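You operate a simulated robot arm through the tools that you are given. There is no shell and no other tool.

Carry out the task below with a simulated robot arm. There is one attempt and no reset: what you move stays moved.

TASK
Rinse both dirty beakers, empty them and stand them on the drying rack.
Fine: tip the water into the sink; tap off. Set down upright: beaker. What is to be rubbed or washed off counts as gone when no trace of it is left.

The check looks at the end state, three seconds after you hand in, the way a careful person would. Anything else that was tipped, shoved, dropped, spilled or broken makes it a failure.

THE ROBOT
A 6-joint arm with a two-finger gripper, fixed in place. Base frame: the origin is at the foot of the arm, x ahead of it, y to its left, z up; the work surface is at about z = 760. Lengths are in mm, angles in rad, forces in N, time in s.
Its first joint turns from -2.897 to 2.897 rad. Payload 2.45 kg.
The tool frame sits at the grasp point between the pads (the TCP): z along the fingers, y along the line on which they close. The tips reach 20 mm beyond it. The gripper opens to 140 mm. The gripper's body begins 168 mm behind the TCP.
Orientation is that of the tool frame in the base frame, as a unit quaternion [w, x, y, z]. With the fingers straight down and closing along the base's y, the tool's x points along the base's -x, its y along +y and its z along -z.

THE INTERFACE
- The arm moves only by the tool send_rows. Its argument "deltas" is a list of rows, each a list of 3 entries, a list of its own where there are three numbers: the shift along the tool's x, y, z in mm, then the turn, a rotation vector about the tool's x, y, z in rad, then the finger opening in mm, from 0 to 140. In form: [[[dx, dy, dz], [wx, wy, wz], hand], ...]. A call has 1 to 20 rows; each row shifts and turns the commanded pose from where the row before left it, along the tool's axes as they then stand. Rows are played at 5 a second. More than 50 mm and 0.15 rad between two rows, or a gripper value outside its range, and nothing of the call is played. Where a pose cannot be reached the arm comes as near as it can. A force on the tool above 40 N (or 10 N above the force at the start of the call, whichever is more), or a blocked arm, ends the call early, and 0.2 s more pass. Each finger travels about 45 mm/s and halts on what it meets, pressing with about 38 N; the grip force reading is that of the motor and also rises with nothing between the fingers. The clock runs only during rows and for 0.2 s after the last one: add rows that do not move to give the fingers time. It gives the time, the measured TCP pose, the force on the tool (base axes), the opening and the grip force at its end, in the units of the frame above (readings bear some noise), with the torque about the TCP (base axes, N m) and any sound that the robot's microphone picked up, and new pictures: "views" is both (left out), scene, wrist or none.
- Cameras (640 x 400 px; columns grow to the right, rows downward): "scene" is fixed at [399.8, -501.9, 1368]; the picture's right is [0.56, -0.83, 0.00], its down [-0.48, -0.33, -0.82] and it looks along [0.67, 0.46, -0.58] (base axes); focal length 308 px, centre (320, 200). "wrist" rides on the gripper at [78, 11, -209] in the tool frame; the picture's right is [-0.14, 0.99, 0.00], its down [-0.92, -0.13, -0.37] and it looks along [-0.37, -0.05, 0.93] (tool axes); focal length 280 px, centre (320, 200). There is no depth. A picture from a camera that has moved, and an enlarged one, comes with that camera's place and axes in the base frame and with its lens.
- enlarge(camera, box): a new picture of the part [left, top, right, bottom] of that camera's present view, enlarged. No time passes.
- close_job(): hands the job in; it is judged then, once.

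Nothing tells you positions but the pictures and the camera data. Unless the task says otherwise, let go and move clear before handing in.

The tools are called after "Emit:" as name(argument=value, ...) on one line, values as JSON. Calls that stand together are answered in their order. send_rows: Moves the arm, as the interface text tells. Its arguments: {"type":"object","properties":{"deltas":{"type":"array"},"views":{"type":"string","enum":["both","scene","wrist","none"]}},"required":["deltas"]} The other tools are called the same way: enlarge (camera, box) takes an enlarged picture of a part of a camera's view; close_job () hands the job in.

At the start:

```text
time: 0.0
tool_pos: [674.8, 337.0, 1142.1]
ee_rot: [0.0, -0.001, 1.0, 0.0]
contact_force: [0.7, 0.0, -0.4]
ft_torque: [-0.04, 0.03, -0.01]
opening: 140.0
finger_force: 0.1
```

scene: 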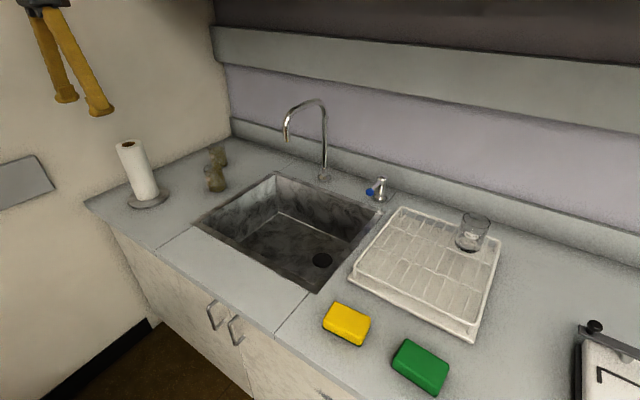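
wrist: 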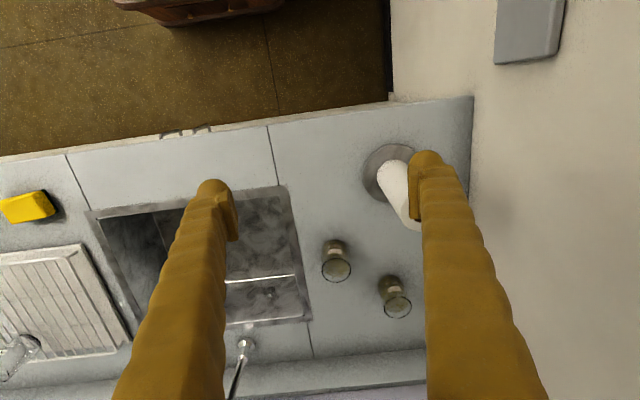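

I see a sink with a gooseneck tap, a valve with a blue knob, a drying rack with one clean beaker, and two brownish beakers left of the sink. I'll look closer before moving.

Emit:
enlarge(camera="scene", box=[180, 80, 420, 230])

Emit:
enlarge(camera="wrist", box=[220, 200, 440, 340])

Emit:
enlarge(camera="scene", box=[340, 160, 520, 350])

Emit:
enlarge(camera="scene", box=[340, 160, 420, 220])

```text
2.67 times, centred on (300, 155) of scene
camera zoom: at [399.8, -501.9, 1368.0], right [0.56, -0.83, 0.0], down [-0.48, -0.33, -0.82], along [0.67, 0.46, -0.58], focal length 822 px, centre (373, 320)
```

zoom: 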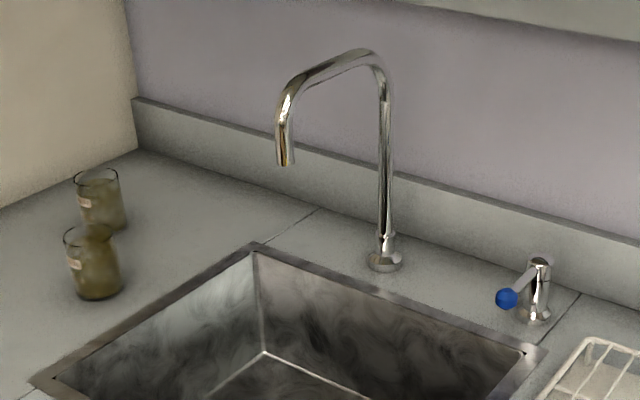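

```text
2.86 times, centred on (330, 270) of wrist
camera zoom: at [595.7, 347.8, 1352.4], right [0.14, 0.99, 0.0], down [0.92, -0.13, 0.37], along [0.37, -0.05, -0.93], focal length 801 px, centre (291, 0)
```

zoom: 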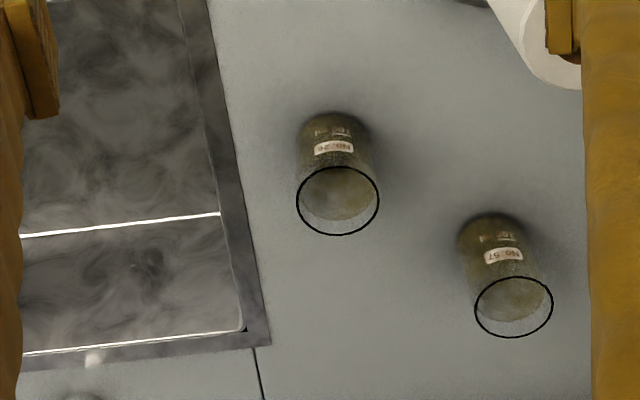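

```text
2.11 times, centred on (430, 255) of scene
camera zoom: at [399.8, -501.9, 1368.0], right [0.56, -0.83, 0.0], down [-0.48, -0.33, -0.82], along [0.67, 0.46, -0.58], focal length 649 px, centre (88, 84)
```

zoom: 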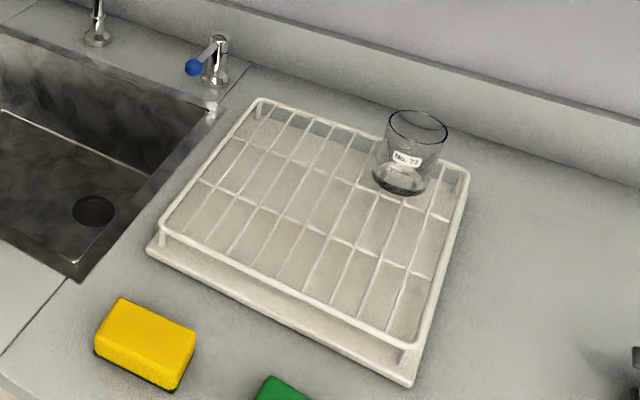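

```text
6.67 times, centred on (380, 190) of scene
camera zoom: at [399.8, -501.9, 1368.0], right [0.56, -0.83, 0.0], down [-0.48, -0.33, -0.82], along [0.67, 0.46, -0.58], focal length 2056 px, centre (-80, 267)
```

zoom: 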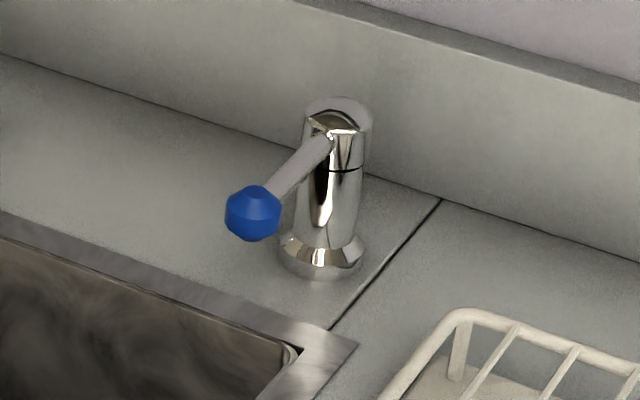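

The dirty beakers (No. 26 near (966,334), No. 57 near (1091,468)) are beyond straight-down reach, so I'll need a forward-tilted tool. The tap tip should be near (1029,47,988) and its valve near (1215,-188). First I'll flip the wrist half a turn so the camera rides above the hand when tilted.

Emit:
send_rows(deltas=[[[0, 0, 0], [0, 0, 0.15], 140], [[0, 0, 0], [0, 0, 0.15], 140], [[0, 0, 0], [0, 0, 0.15], 140], [[0, 0, 0], [0, 0, 0.15], 140], [[0, 0, 0], [0, 0, 0.15], 140], [[0, 0, 0], [0, 0, 0.15], 140], [[0, 0, 0], [0, 0, 0.15], 140], [[0, 0, 0], [0, 0, 0.15], 140], [[0, 0, 0], [0, 0, 0.15], 140], [[0, 0, 0], [0, 0, 0.15], 140], [[0, 0, 0], [0, 0, 0.15], 140], [[0, 0, 0], [0, 0, 0.15], 140], [[0, 0, 0], [0, 0, 0.15], 140], [[0, 0, 0], [0, 0, 0.15], 140], [[0, 0, 0], [0, 0, 0.15], 140], [[0, 0, 0], [0, 0, 0.15], 140], [[0, 0, 0], [0, 0, 0.15], 140], [[0, 0, 0], [0, 0, 0.15], 140], [[0, 0, 0], [0, 0, 0.15], 140], [[0, 0, 0], [0, 0, 0.15], 140]])

```text
time: 4.2
tool_pos: [674.8, 335.4, 1142.4]
ee_rot: [-0.003, 0.955, 0.296, -0.001]
contact_force: [0.2, 0.7, -1.0]
ft_torque: [0.02, -0.01, 0.01]
opening: 140.0
finger_force: 0.1
out of reach, approached as far as the arm can: row 18, 19, 20
camera wrist: at [745.4, 370.1, 1351.5], right [0.45, -0.89, -0.01], down [-0.83, -0.42, 0.37], along [-0.33, -0.16, -0.93], focal length 280 px, centre (320, 200)
```

scene: 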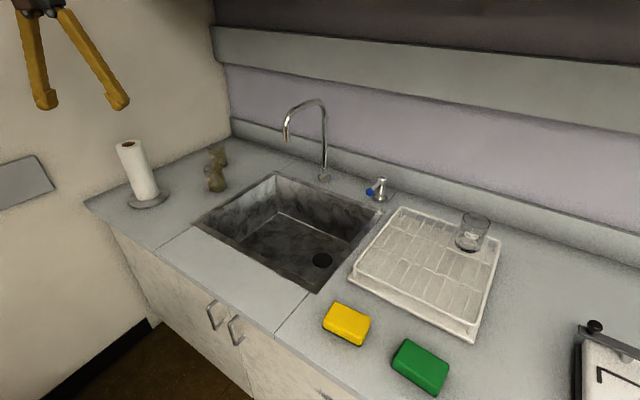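
wrist: 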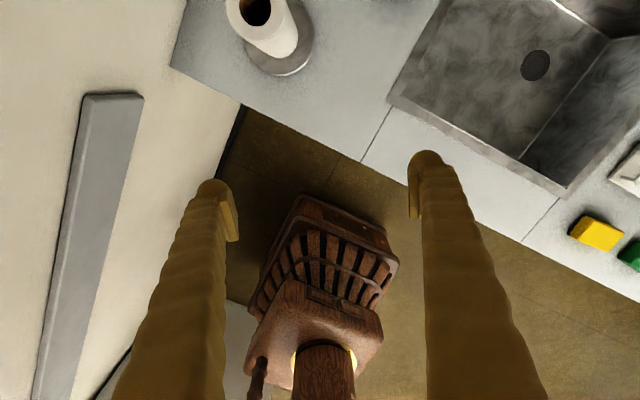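

The wrist stops about 0.4 rad short of a half turn, so I'll turn back and use a forward tilt of about 60° with the camera underneath, which still clears the counter. No objects were touched.

Emit:
send_rows(deltas=[[[0, 0, 0], [0, 0, -0.15], 140], [[0, 0, 0], [0, 0, -0.15], 140], [[0, 0, 0], [0, 0, -0.15], 140], [[0, 0, 0], [0, 0, -0.15], 140], [[0, 0, 0], [0, 0, -0.15], 140], [[0, 0, 0], [0, 0, -0.15], 140], [[0, 0, 0], [0, 0, -0.15], 140], [[0, 0, 0], [0, 0, -0.15], 140], [[0, 0, 0], [0, 0, -0.15], 140], [[0, 0, 0], [0, 0, -0.15], 140], [[0, 0, 0], [0, 0, -0.15], 140], [[0, 0, 0], [0, 0, -0.15], 140], [[0, 0, 0], [0, 0, -0.15], 140], [[0, 0, 0], [0, 0, -0.15], 140], [[0, 0, 0], [0, 0, -0.15], 140], [[0, 0, 0], [0, 0, -0.15], 140]], views="none")

```text
time: 7.6
tool_pos: [674.8, 337.4, 1143.1]
ee_rot: [-0.001, 0.07, 0.998, 0.003]
contact_force: [0.2, -0.7, 1.1]
ft_torque: [0.01, 0.0, 0.01]
opening: 140.0
finger_force: 0.0
```

Back to near the starting orientation. Now I'll swing toward the valve and tilt forward to look at its lever.

Emit:
send_rows(deltas=[[[-18.6, -42.5, 4], [0, 0, 0], 140], [[-18.6, -42.5, 4], [0, 0, 0], 130], [[-18.6, -42.5, 4], [0, 0, 0], 120], [[-18.6, -42.5, 4], [0, 0, 0], 100], [[-18.6, -42.5, 4], [0, 0, 0], 80], [[-18.6, -42.5, 4], [0, 0, 0], 60], [[-18.6, -42.5, 4], [0, 0, 0], 40], [[-18.6, -42.5, 4], [0, 0, 0], 20], [[-18.6, -42.5, 4], [0, 0, 0], 0], [[-18.6, -42.5, 4], [0, 0, 0], 0], [[0, 0, 0], [0, -0.13, 0], 0], [[0, 0, 0], [0, -0.13, 0], 0], [[0, 0, 0], [0, -0.13, 0], 0], [[0, 0, 0], [0, -0.13, 0], 0], [[0, 0, 0], [0, -0.13, 0], 0], [[0, 0, 0], [0, -0.13, 0], 0]])

```text
time: 11.0
tool_pos: [798.6, -110.0, 1100.0]
ee_rot: [0.378, 0.066, 0.923, -0.024]
contact_force: [-0.1, 0.1, 0.5]
ft_torque: [-0.04, 0.01, 0.0]
opening: 0.1
finger_force: 29.5
camera wrist: at [599.5, -71.0, 1194.3], right [0.24, 0.97, 0.1], down [0.37, -0.19, 0.91], along [0.9, -0.18, -0.41], focal length 280 px, centre (320, 200)
```

scene: 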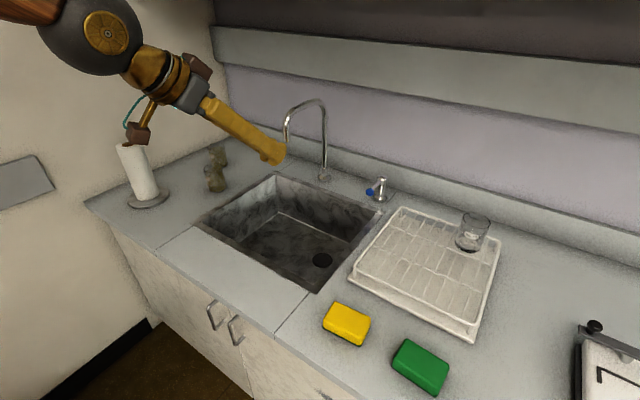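
wrist: 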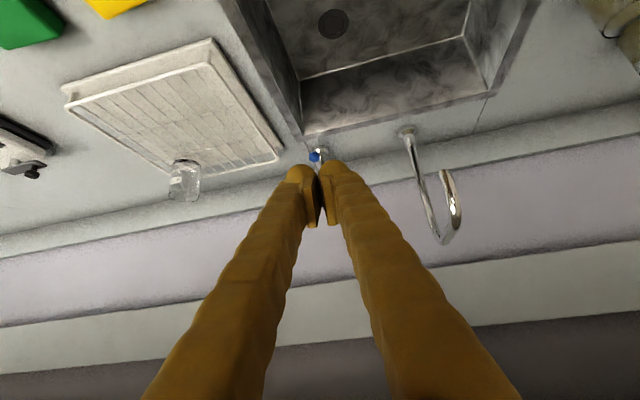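

The second view confirms the tap tip at about (1028,46,990). I'll zoom in on the valve lever.

Emit:
enlarge(camera="wrist", box=[270, 120, 360, 180])

Emit:
enlarge(camera="wrist", box=[60, 30, 290, 210])

Emit:
enlarge(camera="wrist", box=[390, 110, 480, 260])

```text
6.67 times, centred on (315, 150) of wrist
camera zoom: at [599.5, -71.0, 1194.3], right [0.24, 0.97, 0.1], down [0.37, -0.19, 0.91], along [0.9, -0.18, -0.41], focal length 1869 px, centre (353, 533)
```

zoom: 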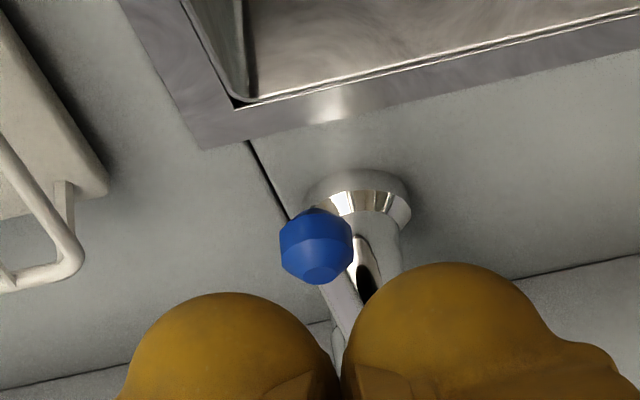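

```text
2.22 times, centred on (175, 120) of wrist
camera zoom: at [599.5, -71.0, 1194.3], right [0.24, 0.97, 0.1], down [0.37, -0.19, 0.91], along [0.9, -0.18, -0.41], focal length 623 px, centre (642, 378)
```

zoom: 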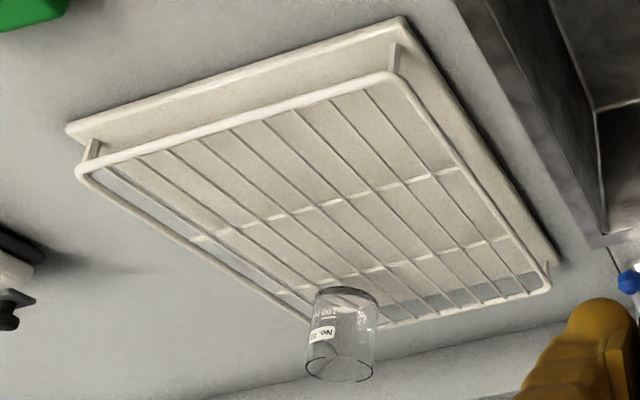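

```text
2.67 times, centred on (435, 185) of wrist
camera zoom: at [599.5, -71.0, 1194.3], right [0.24, 0.97, 0.1], down [0.37, -0.19, 0.91], along [0.9, -0.18, -0.41], focal length 748 px, centre (13, 240)
```

zoom: 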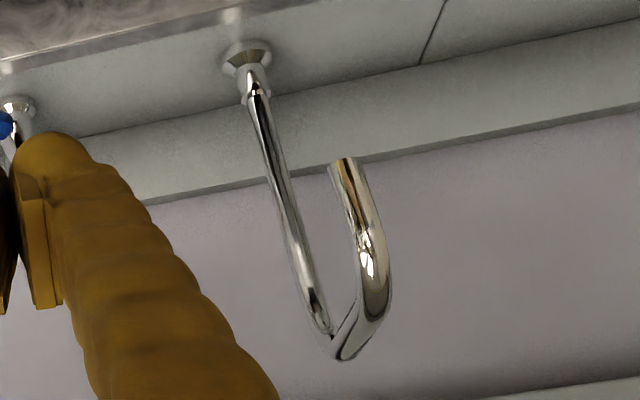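

The knob is at about (1141,-181,835) with the lever pointing toward the robot, on a valve axis near (1223,-184). I'll tilt a bit more and move to a standoff in front of the knob with fingers open to straddle it.

Emit:
send_rows(deltas=[[[0, 0, 0], [0, -0.13, 0], 60], [[0, 0, 0], [0, -0.13, 0], 60], [[6.3, -3, 39.4], [0, 0, 0], 60], [[6.3, -3, 39.4], [0, 0, 0], 60], [[6.3, -3, 39.4], [0, 0, 0], 60], [[6.3, -3, 39.4], [0, 0, 0], 60], [[6.3, -3, 39.4], [0, 0, 0], 60], [[6.3, -3, 39.4], [0, 0, 0], 60], [[6.3, -3, 39.4], [0, 0, 0], 60], [[6.3, -3, 39.4], [0, 0, 0], 60]])

```text
time: 13.2
tool_pos: [1038.4, -166.4, 897.8]
ee_rot: [0.494, 0.063, 0.867, -0.033]
contact_force: [-0.3, -0.2, 0.5]
ft_torque: [0.02, 0.05, 0.01]
opening: 60.2
finger_force: 0.1
camera wrist: at [822.1, -124.9, 936.9], right [0.21, 0.97, 0.12], down [0.13, -0.15, 0.98], along [0.97, -0.19, -0.16], focal length 280 px, centre (320, 200)
```

scene: 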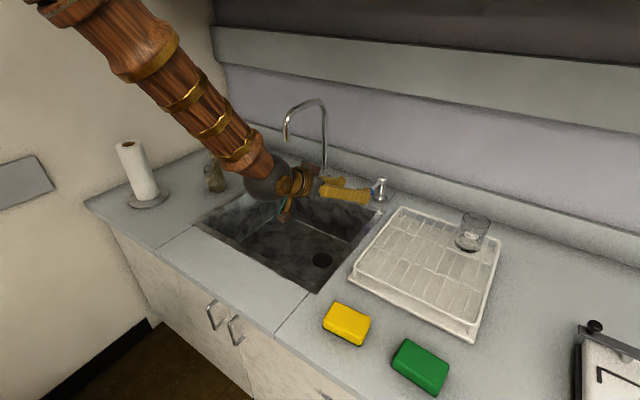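
wrist: 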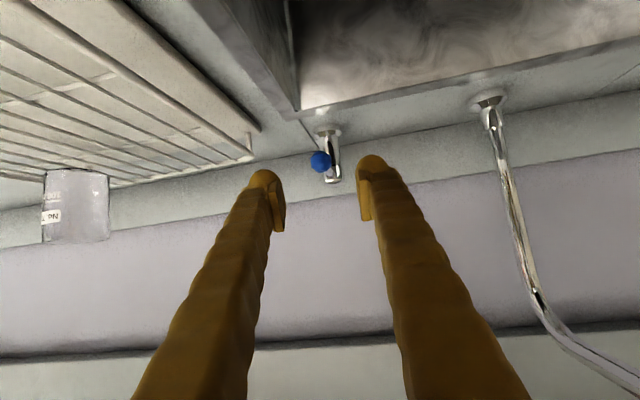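

Arm reaches well, and the knob lies right on the tool axis. Advance 118 mm to straddle it.

Emit:
send_rows(deltas=[[[0, 0, 30], [0, 0, 0], 60], [[0, 0, 30], [0, 0, 0], 60], [[0, 0, 30], [0, 0, 0], 60], [[0, 0, 28], [0, 0, 0], 60], [[0, 0, 0], [0, 0, 0], 60]])

Emit:
enlarge(camera="scene", box=[320, 140, 440, 220])

Emit:
enlarge(camera="wrist", box=[250, 110, 400, 210])

```text
time: 14.4
tool_pos: [1138.4, -180.8, 834.9]
ee_rot: [0.494, 0.062, 0.867, -0.032]
contact_force: [-0.2, -0.4, 0.7]
ft_torque: [0.0, 0.0, -0.01]
opening: 59.8
finger_force: 0.1
camera wrist: at [922.2, -139.0, 875.5], right [0.21, 0.97, 0.12], down [0.13, -0.15, 0.98], along [0.97, -0.19, -0.16], focal length 280 px, centre (320, 200)
```

scene: 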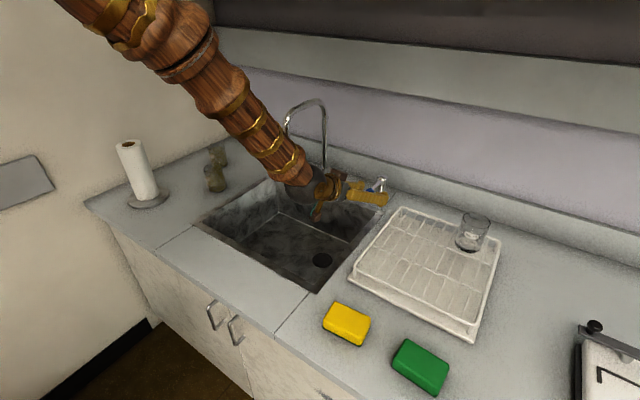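
wrist: 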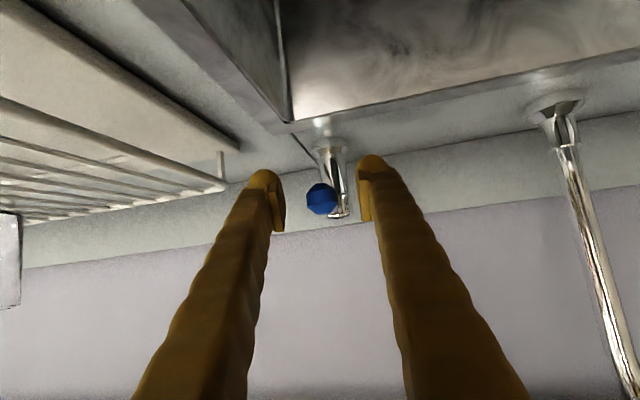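

```text
5.00 times, centred on (380, 180) of scene
camera zoom: at [399.8, -501.9, 1368.0], right [0.56, -0.83, 0.0], down [-0.48, -0.33, -0.82], along [0.67, 0.46, -0.58], focal length 1542 px, centre (20, 300)
```

zoom: 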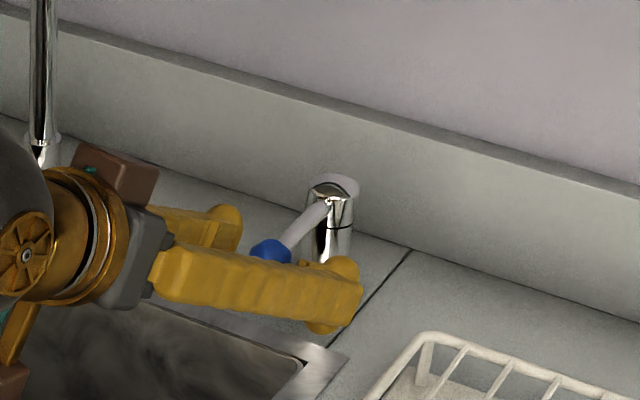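

```text
4.00 times, centred on (325, 160) of wrist
camera zoom: at [922.2, -139.0, 875.5], right [0.21, 0.97, 0.12], down [0.13, -0.15, 0.98], along [0.97, -0.19, -0.16], focal length 1122 px, centre (300, 360)
```

zoom: 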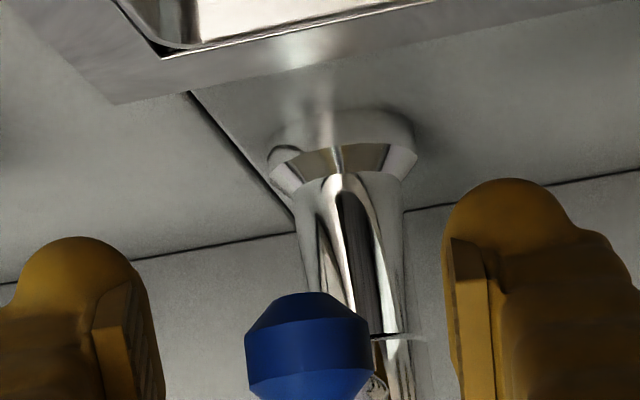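

The knob sits between the fingers. I'll push gently to the left (+y) and watch force and water.

Emit:
send_rows(deltas=[[[0, 9, 0], [0, 0, 0], 60], [[0, 8, 0], [0, 0, 0], 60], [[0, 6, 0], [0, 0, 0], 60], [[0, 6, 0], [0, 0, 0], 60], [[0, 6, 0], [0, 0, 0], 60]])

Emit:
enlarge(camera="wrist", box=[250, 110, 400, 210])

Emit:
enlarge(camera="scene", box=[280, 90, 440, 220])

```text
time: 15.6
tool_pos: [1142.7, -148.3, 835.1]
ee_rot: [0.495, 0.065, 0.866, -0.034]
contact_force: [6.2, -38.8, -3.8]
ft_torque: [0.28, -0.05, 0.31]
opening: 83.1
finger_force: 16.9
camera wrist: at [926.6, -106.7, 875.5], right [0.21, 0.97, 0.12], down [0.13, -0.15, 0.98], along [0.97, -0.19, -0.16], focal length 280 px, centre (320, 200)
```

scene: 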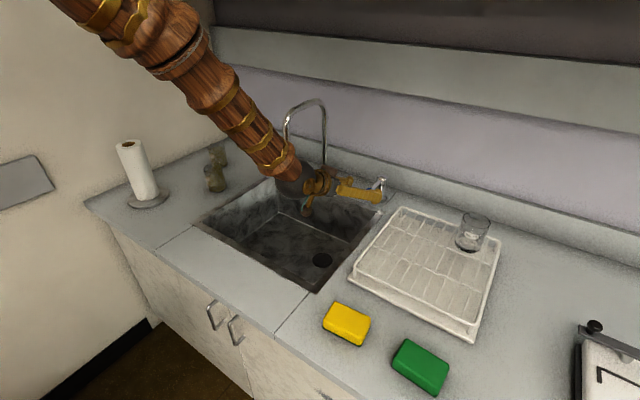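
wrist: 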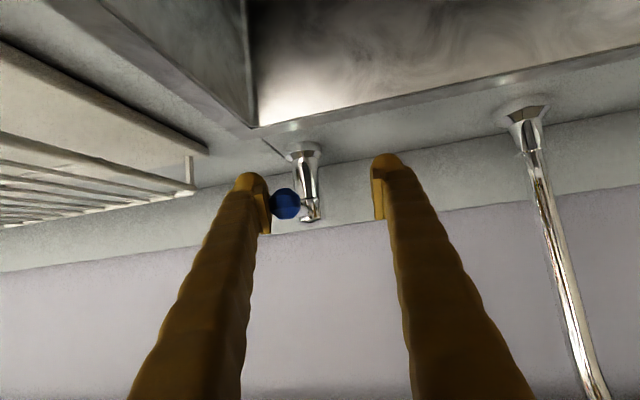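

```text
4.00 times, centred on (325, 160) of wrist
camera zoom: at [926.6, -106.7, 875.5], right [0.21, 0.97, 0.12], down [0.13, -0.15, 0.98], along [0.97, -0.19, -0.16], focal length 1122 px, centre (300, 360)
```

zoom: 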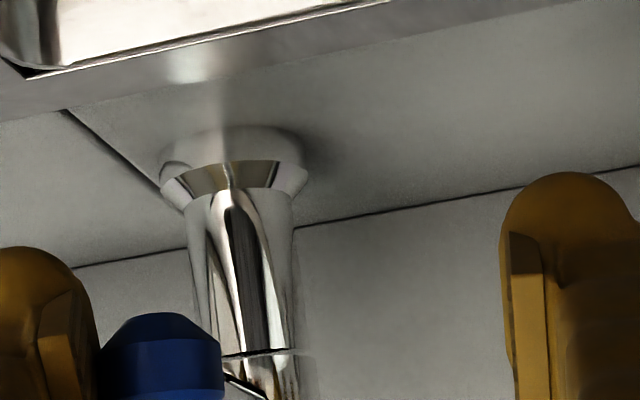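

```text
3.08 times, centred on (360, 155) of scene
camera zoom: at [399.8, -501.9, 1368.0], right [0.56, -0.83, 0.0], down [-0.48, -0.33, -0.82], along [0.67, 0.46, -0.58], focal length 949 px, centre (197, 338)
```

zoom: 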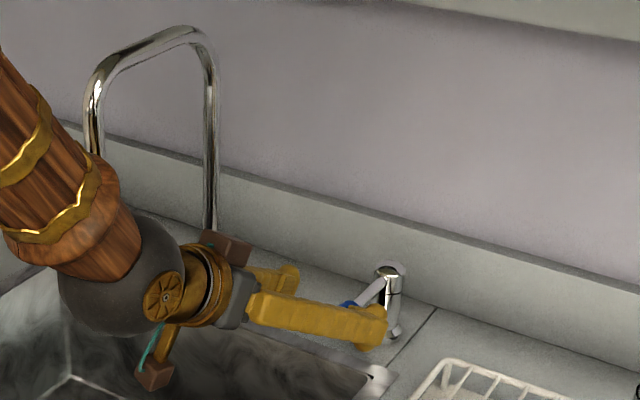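

The lever resists toward +y (finger was pushed open at 39 N). I'll back off and try the other way.

Emit:
send_rows(deltas=[[[0, -15, 0], [0, 0, 0], 60], [[0, -17, 0], [0, 0, 0], 60], [[0, 0, 0], [0, 0, 0], 60], [[0, -10, 0], [0, 0, 0], 60], [[0, -8, 0], [0, 0, 0], 60], [[0, -5, 0], [0, 0, 0], 60], [[0, -5, 0], [0, 0, 0], 60]])

Emit:
enlarge(camera="scene", box=[280, 90, 440, 220])

```text
time: 17.2
tool_pos: [1135.7, -204.8, 835.8]
ee_rot: [0.495, 0.062, 0.866, -0.032]
contact_force: [0.6, 0.4, -1.0]
ft_torque: [-0.01, 0.02, 0.02]
opening: 60.1
finger_force: 0.0
camera wrist: at [918.8, -164.0, 875.4], right [0.21, 0.97, 0.12], down [0.13, -0.15, 0.98], along [0.97, -0.19, -0.16], focal length 280 px, centre (320, 200)
```

scene: 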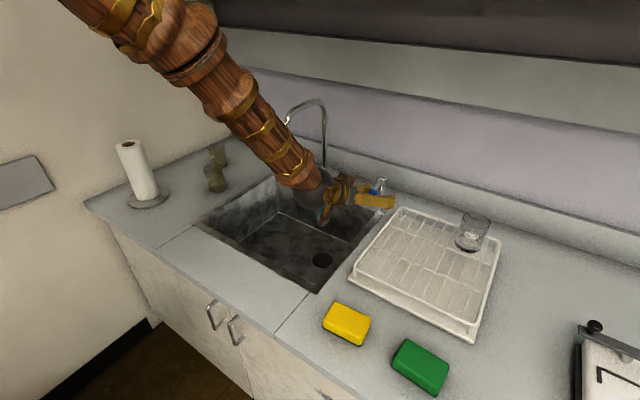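
wrist: 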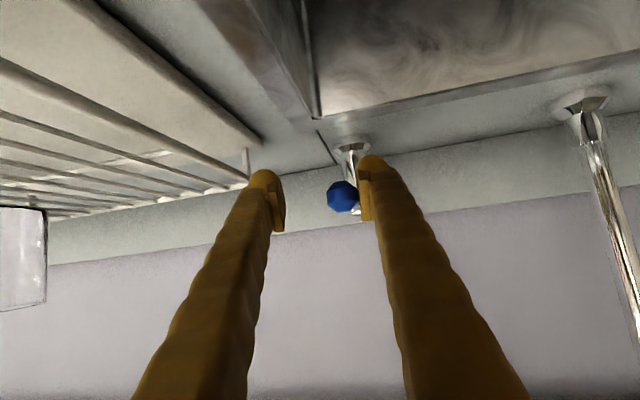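

```text
3.08 times, centred on (360, 155) of scene
camera zoom: at [399.8, -501.9, 1368.0], right [0.56, -0.83, 0.0], down [-0.48, -0.33, -0.82], along [0.67, 0.46, -0.58], focal length 949 px, centre (197, 338)
```

zoom: 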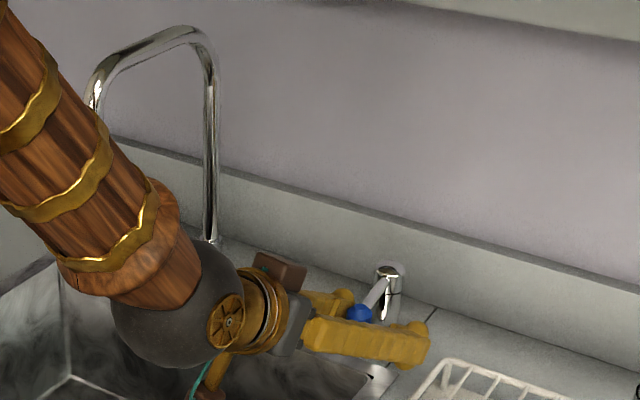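

Left finger is now just about touching the knob; continue pushing toward -y.

Emit:
send_rows(deltas=[[[0, -6, 0], [0, 0, 0], 60], [[0, -6, 0], [0, 0, 0], 60], [[0, -6, 0], [0, 0, 0], 60], [[0, -6, 0], [0, 0, 0], 60]])

Emit:
enlarge(camera="scene", box=[280, 90, 440, 220])

```text
time: 18.2
tool_pos: [1132.1, -230.7, 835.2]
ee_rot: [0.494, 0.064, 0.866, -0.034]
contact_force: [-0.5, 0.3, -0.3]
ft_torque: [0.0, 0.02, -0.01]
opening: 60.2
finger_force: 0.1
camera wrist: at [915.9, -188.7, 875.4], right [0.21, 0.97, 0.12], down [0.13, -0.15, 0.98], along [0.97, -0.19, -0.16], focal length 280 px, centre (320, 200)
```

scene: 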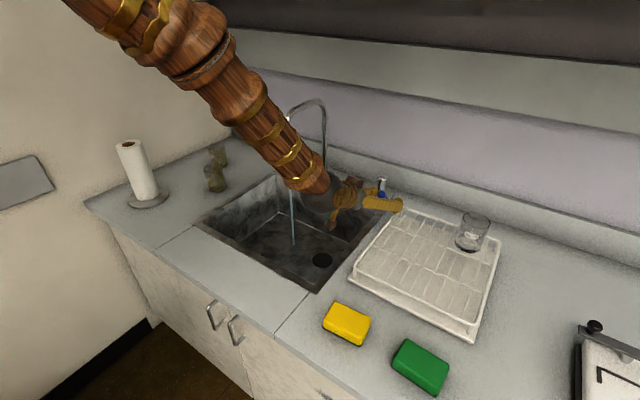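
wrist: 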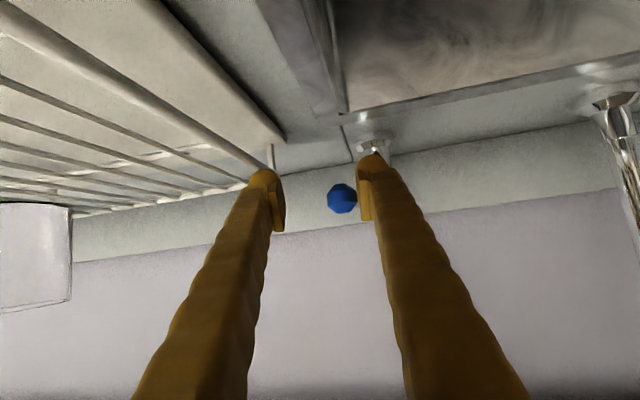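

```text
3.08 times, centred on (360, 155) of scene
camera zoom: at [399.8, -501.9, 1368.0], right [0.56, -0.83, 0.0], down [-0.48, -0.33, -0.82], along [0.67, 0.46, -0.58], focal length 949 px, centre (197, 338)
```

zoom: 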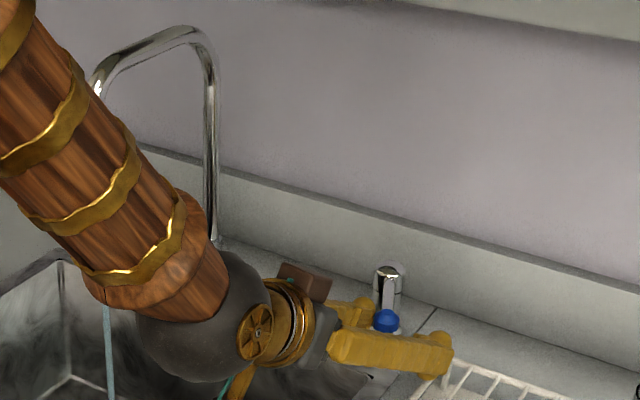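

Water is running. I'll leave the lever partly open, free the finger, and back straight out, then yaw toward the beakers.

Emit:
send_rows(deltas=[[[0, 12, 0], [0, 0, 0], 60], [[0, 0, -30], [0, 0, 0], 60], [[0, 0, -47], [0, 0, 0], 60], [[0, 0, -47], [0, 0, 0], 70], [[0, 0, -47], [0, 0, 0], 80], [[0, 0, -47], [0, 0, 0], 90], [[0, 0, -47], [0, 0, 0], 100], [[0, 0, -47], [0, 0, 0], 100], [[0, 0, -17], [0, 0, 0], 100], [[0, 0, 0], [-0.1007, 0, -0.0596], 100], [[0, 0, 0], [-0.1007, 0, -0.0596], 100], [[0, 0, 0], [-0.1007, 0, -0.0596], 100], [[0, 0, 0], [-0.1007, 0, -0.0596], 100]])

Emit:
enlarge(camera="scene", box=[240, 90, 440, 280])

```text
time: 21.0
tool_pos: [853.1, -179.0, 1002.8]
ee_rot: [0.489, -0.14, 0.857, 0.082]
contact_force: [-0.2, 1.2, 0.0]
ft_torque: [0.01, 0.0, 0.0]
opening: 99.9
finger_force: 0.1
camera wrist: at [640.8, -239.5, 1042.7], right [-0.25, 0.96, 0.12], down [0.18, -0.08, 0.98], along [0.95, 0.27, -0.16], focal length 280 px, centre (320, 200)
```

scene: 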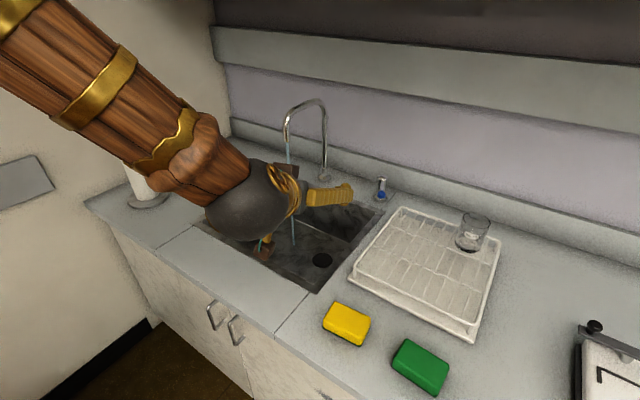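
wrist: 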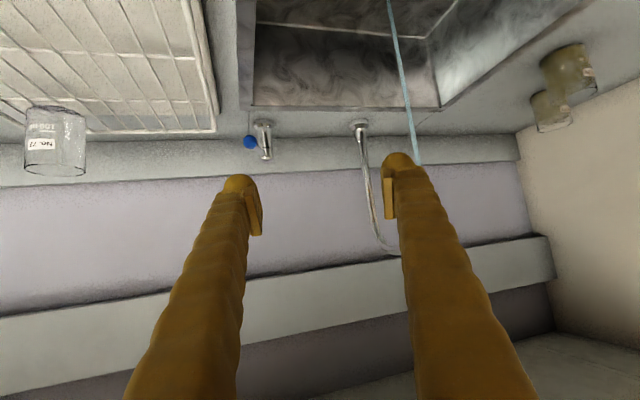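

```text
2.11 times, centred on (340, 185) of scene
camera zoom: at [399.8, -501.9, 1368.0], right [0.56, -0.83, 0.0], down [-0.48, -0.33, -0.82], along [0.67, 0.46, -0.58], focal length 649 px, centre (278, 232)
```

zoom: 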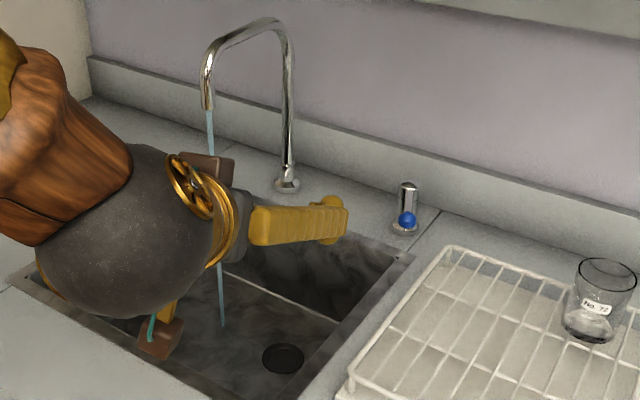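

Flow is steady into the sink. Now swing over to a standoff in front of beaker No. 26.

Emit:
send_rows(deltas=[[[-0.33, 44.9, 15.2], [0, 0, 0], 100], [[-0.33, 44.9, 15.2], [0, 0, 0], 100], [[-0.33, 44.9, 15.2], [0, 0, 0], 100], [[-0.33, 44.9, 15.2], [0, 0, 0], 100], [[-0.33, 44.9, 15.2], [0, 0, 0], 100], [[-0.33, 44.9, 15.2], [0, 0, 0], 100], [[-0.33, 44.9, 15.2], [0, 0, 0], 100], [[-0.33, 44.9, 15.2], [0, 0, 0], 100], [[-0.33, 44.9, 15.2], [0, 0, 0], 100], [[-0.33, 44.9, 15.2], [0, 0, 0], 100], [[0, 0, 0], [0, 0, 0], 100]])

Emit:
enlarge(camera="wrist", box=[240, 60, 440, 220])

```text
time: 23.4
tool_pos: [832.4, 290.3, 930.9]
ee_rot: [0.489, -0.139, 0.857, 0.081]
contact_force: [0.4, 0.1, 0.0]
ft_torque: [0.01, 0.0, -0.04]
opening: 100.0
finger_force: 0.0
camera wrist: at [620.2, 229.3, 970.6], right [-0.25, 0.96, 0.12], down [0.18, -0.08, 0.98], along [0.95, 0.27, -0.16], focal length 280 px, centre (320, 200)
```

scene: 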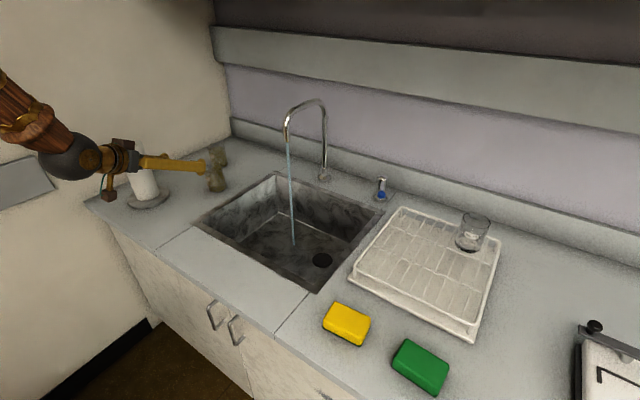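
wrist: 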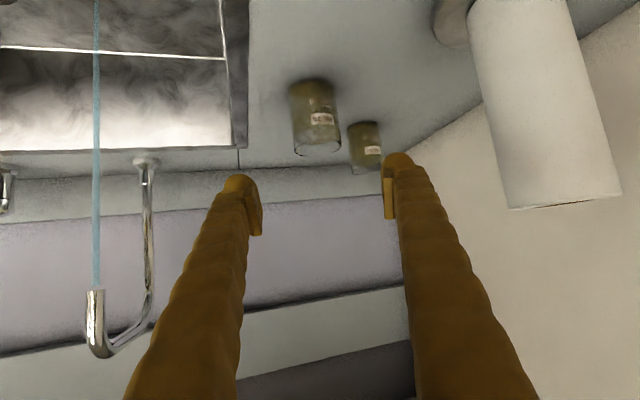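

```text
2.50 times, centred on (340, 140) of wrist
camera zoom: at [620.2, 229.3, 970.6], right [-0.25, 0.96, 0.12], down [0.18, -0.08, 0.98], along [0.95, 0.27, -0.16], focal length 701 px, centre (270, 350)
```

zoom: 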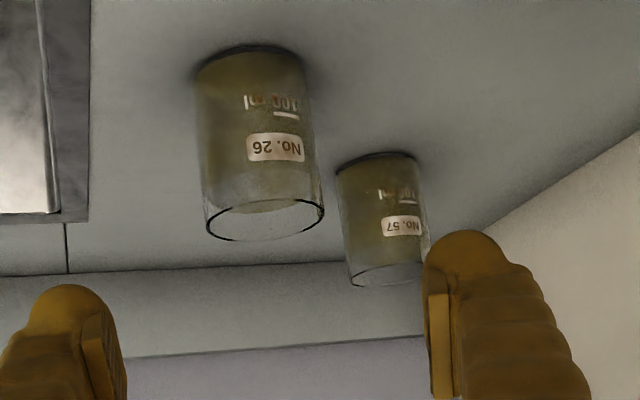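

Beaker No. 26 is at about (960,334), 60 mm wide, 85 mm tall, right on the tool's line. I'll drop down and come in part way.

Emit:
send_rows(deltas=[[[19.5, 0, 0], [0, 0, 0], 100], [[19.5, 0, 0], [0, 0, 0], 100], [[0, 0, 35], [0, 0, 0], 100], [[0, 0, 35], [0, 0, 0], 100], [[0, 0, 30], [0, 0, 0], 100], [[0, 0, 0], [0, 0, 0], 100]])

Emit:
enlarge(camera="wrist", box=[220, 60, 420, 220])

Emit:
enlarge(camera="scene", box=[80, 110, 260, 230])

```text
time: 24.8
tool_pos: [897.7, 312.4, 847.5]
ee_rot: [0.489, -0.14, 0.857, 0.082]
contact_force: [0.5, -0.1, -0.7]
ft_torque: [-0.05, -0.01, 0.02]
opening: 99.9
finger_force: 0.0
camera wrist: at [685.6, 251.4, 886.5], right [-0.25, 0.96, 0.12], down [0.18, -0.08, 0.98], along [0.95, 0.27, -0.16], focal length 280 px, centre (320, 200)
```

scene: 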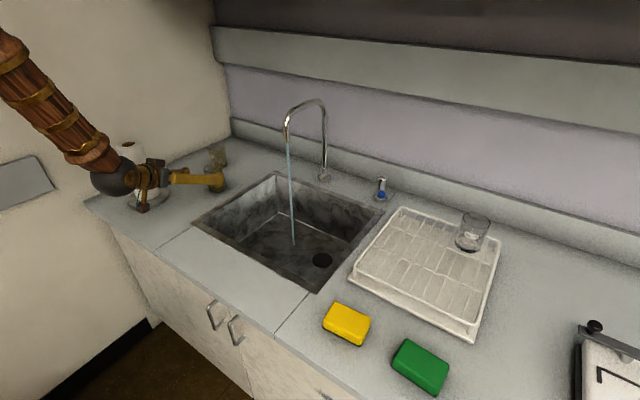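
wrist: 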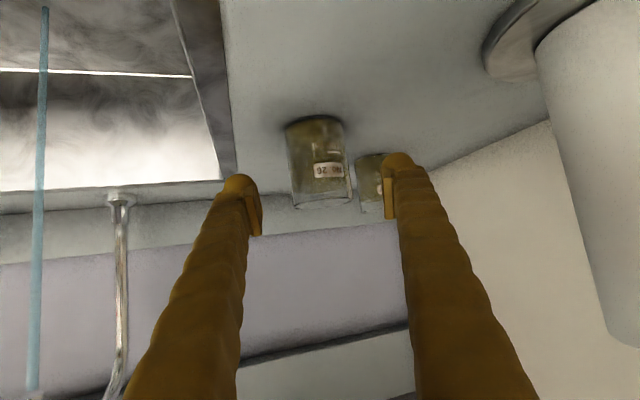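

```text
2.50 times, centred on (320, 140) of wrist
camera zoom: at [685.6, 251.4, 886.5], right [-0.25, 0.96, 0.12], down [0.18, -0.08, 0.98], along [0.95, 0.27, -0.16], focal length 701 px, centre (320, 350)
```

zoom: 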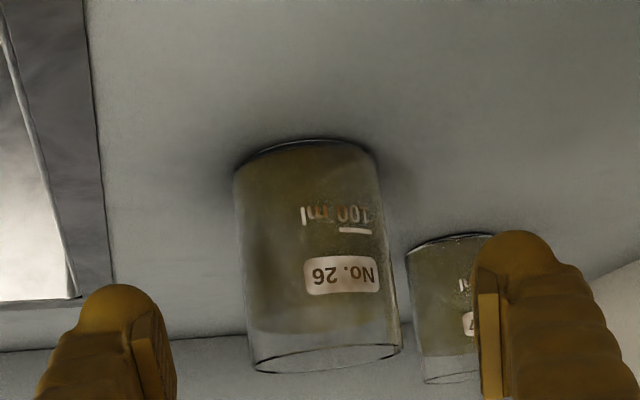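

```text
3.33 times, centred on (170, 170) of scene
camera zoom: at [399.8, -501.9, 1368.0], right [0.56, -0.83, 0.0], down [-0.48, -0.33, -0.82], along [0.67, 0.46, -0.58], focal length 1028 px, centre (820, 300)
```

zoom: 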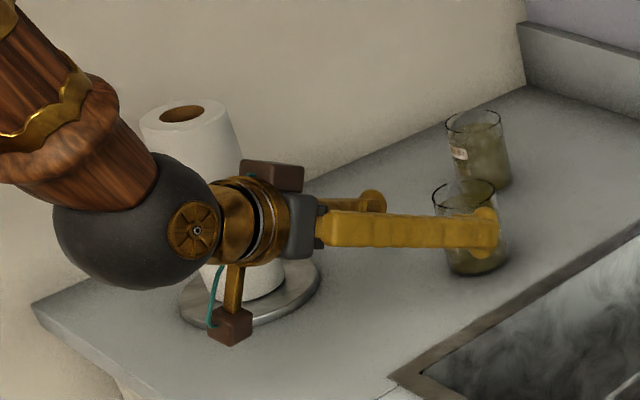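

Well centred. Final advance of 78 mm, then close on the beaker.

Emit:
send_rows(deltas=[[[1, 0, 26], [0, 0, 0], 100], [[1, 0, 26], [0, 0, 0], 100], [[1, 0, 26], [0, 0, 0], 100], [[0, 0, 0], [0, 0, 0], 100]])

Emit:
enlarge(camera="scene", box=[80, 110, 260, 230])

Emit:
enlarge(camera="wrist", box=[200, 100, 440, 280])

```text
time: 25.8
tool_pos: [960.6, 332.0, 803.9]
ee_rot: [0.489, -0.139, 0.857, 0.082]
contact_force: [-0.3, 0.0, -0.5]
ft_torque: [0.0, -0.02, 0.01]
opening: 100.1
finger_force: 0.1
camera wrist: at [747.3, 272.3, 843.4], right [-0.25, 0.96, 0.12], down [0.18, -0.08, 0.98], along [0.95, 0.27, -0.16], focal length 280 px, centre (320, 200)
```

scene: 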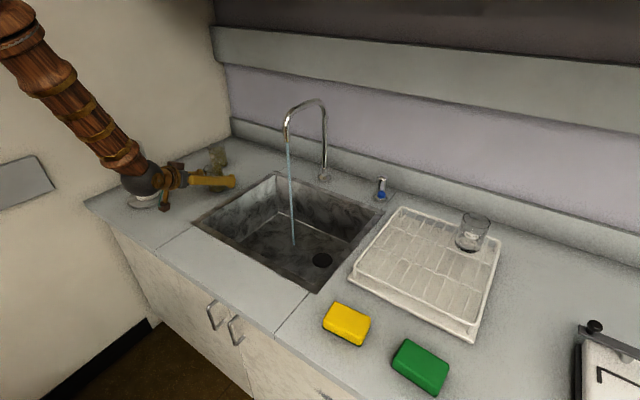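
wrist: 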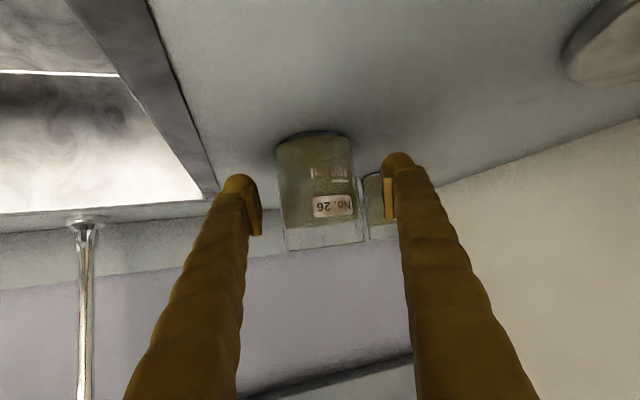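

```text
3.33 times, centred on (170, 170) of scene
camera zoom: at [399.8, -501.9, 1368.0], right [0.56, -0.83, 0.0], down [-0.48, -0.33, -0.82], along [0.67, 0.46, -0.58], focal length 1028 px, centre (820, 300)
```

zoom: 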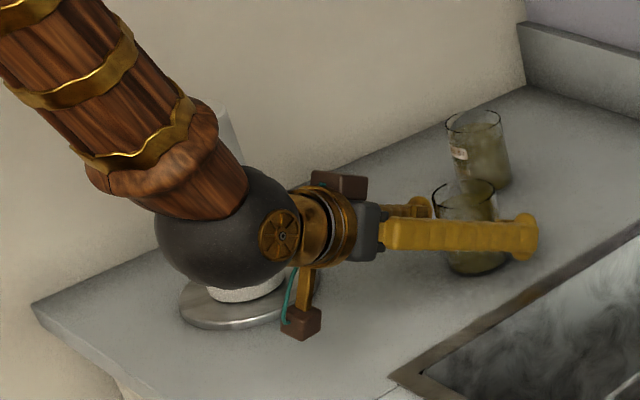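

```text
2.22 times, centred on (320, 190) of wrist
camera zoom: at [747.3, 272.3, 843.4], right [-0.25, 0.96, 0.12], down [0.18, -0.08, 0.98], along [0.95, 0.27, -0.16], focal length 623 px, centre (320, 222)
```

zoom: 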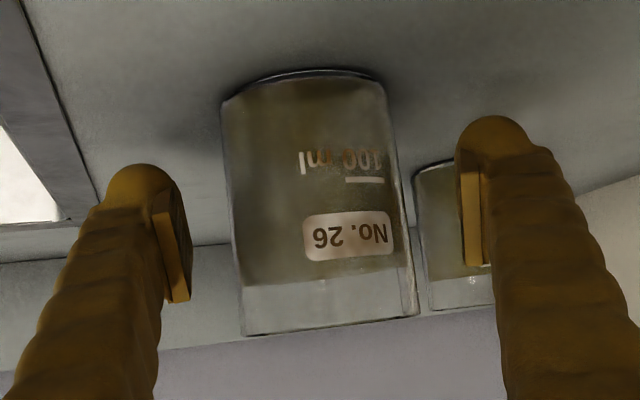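

Beaker is between the pads. Closing.

Emit:
send_rows(deltas=[[[0, 0, 0], [0, 0, 0], 75], [[0, 0, 0], [0, 0, 0], 60], [[0, 0, 0], [0, 0, 0], 40], [[0, 0, 0], [0, 0, 0], 40], [[0, 0, 0], [0, 0, 0], 40]])

Emit:
enlarge(camera="wrist", box=[200, 100, 440, 280])

```text
time: 27.0
tool_pos: [958.5, 332.1, 803.5]
ee_rot: [0.49, -0.14, 0.857, 0.082]
contact_force: [0.2, 0.0, -0.1]
ft_torque: [0.02, -0.01, 0.03]
opening: 60.0
finger_force: 37.3
camera wrist: at [747.2, 272.2, 843.6], right [-0.25, 0.96, 0.12], down [0.18, -0.08, 0.98], along [0.95, 0.27, -0.16], focal length 280 px, centre (320, 200)
```

scene: 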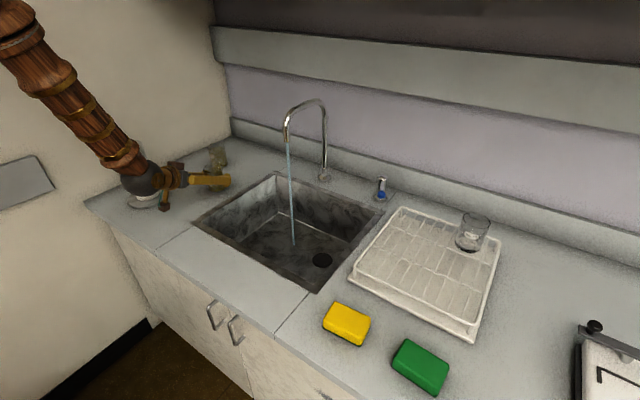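
wrist: 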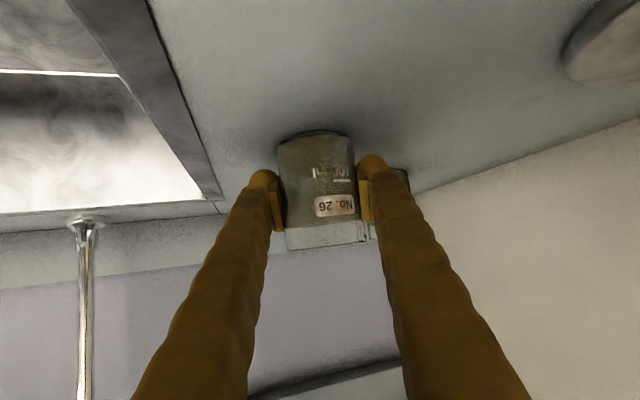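

```text
2.22 times, centred on (320, 190) of wrist
camera zoom: at [747.2, 272.2, 843.6], right [-0.25, 0.96, 0.12], down [0.18, -0.08, 0.98], along [0.95, 0.27, -0.16], focal length 623 px, centre (320, 222)
```

zoom: 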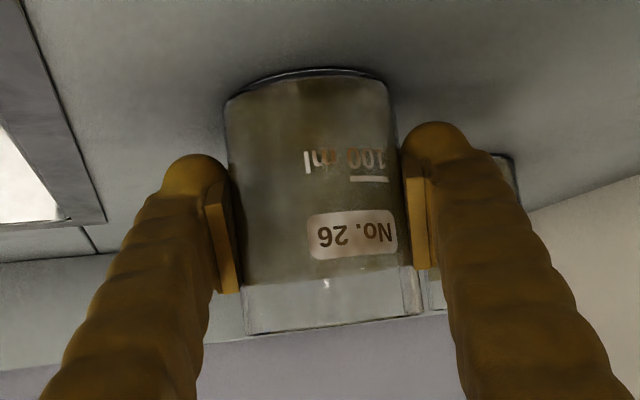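

Gripped at 60 mm with 37 N. Lift, back out over the front, yaw, and sweep to a standoff in front of the stream.

Emit:
send_rows(deltas=[[[-15, 0, -8.9], [0, 0, 0], 40], [[-30, 0, -17.8], [0, 0, 0], 40], [[-40, 0, -23.7], [0, 0, 0], 40], [[0, 0, -37], [0, 0, 0], 40], [[0, 0, -37], [0, 0, 0], 40], [[0, 0, -36], [0, 0, 0], 40], [[0, 0, 0], [0.0803, 0, 0.0473], 40], [[0, 0, 0], [0.0803, 0, 0.0473], 40], [[0, 0, 0], [0.0803, 0, 0.0473], 40], [[7.3, -42.5, 4.1], [0, 0, 0], 40], [[7.3, -42.5, 4.1], [0, 0, 0], 40], [[7.3, -42.5, 4.1], [0, 0, 0], 40], [[7.3, -42.5, 4.1], [0, 0, 0], 40], [[7.3, -42.5, 4.1], [0, 0, 0], 40], [[7.3, -42.5, 4.1], [0, 0, 0], 40], [[0, 0, 0], [0, 0, 0], 40]])

Emit:
enlarge(camera="scene", box=[200, 90, 360, 220])

Emit:
enlarge(camera="wrist", box=[200, 100, 440, 280])

```text
time: 30.4
tool_pos: [879.5, 45.7, 908.0]
ee_rot: [0.496, -0.02, 0.868, 0.015]
contact_force: [-0.3, -0.3, -0.5]
ft_torque: [-0.02, -0.01, 0.02]
opening: 59.7
finger_force: 38.3
camera wrist: at [659.0, 46.2, 947.6], right [0.02, 0.99, 0.12], down [0.16, -0.13, 0.98], along [0.99, 0.0, -0.16], focal length 280 px, centre (320, 200)
```

scene: 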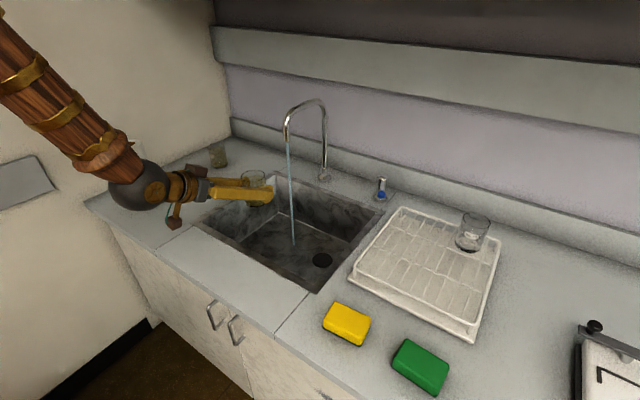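
wrist: 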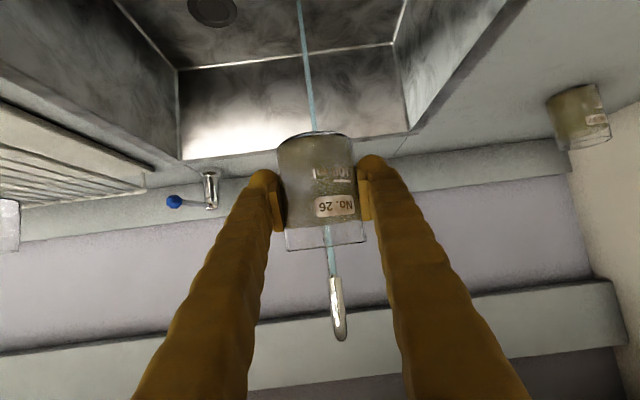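

```text
3.08 times, centred on (280, 155) of scene
camera zoom: at [399.8, -501.9, 1368.0], right [0.56, -0.83, 0.0], down [-0.48, -0.33, -0.82], along [0.67, 0.46, -0.58], focal length 949 px, centre (443, 338)
```

zoom: 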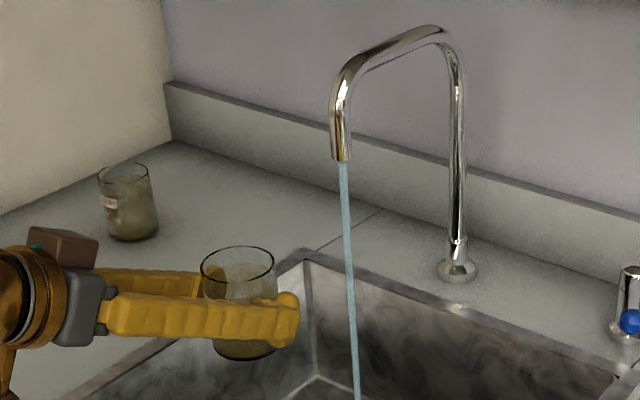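

```text
2.22 times, centred on (320, 190) of wrist
camera zoom: at [659.0, 46.2, 947.6], right [0.02, 0.99, 0.12], down [0.16, -0.13, 0.98], along [0.99, 0.0, -0.16], focal length 623 px, centre (320, 222)
```

zoom: 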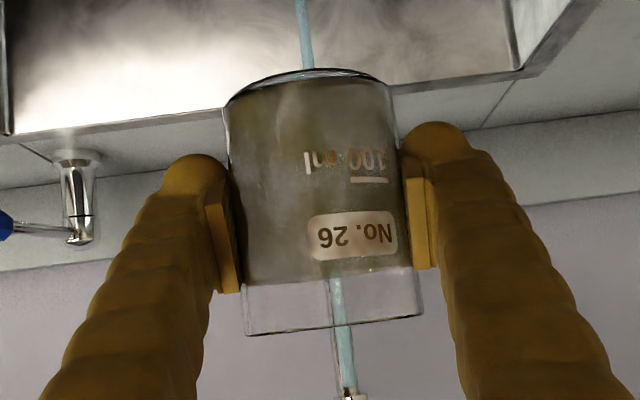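

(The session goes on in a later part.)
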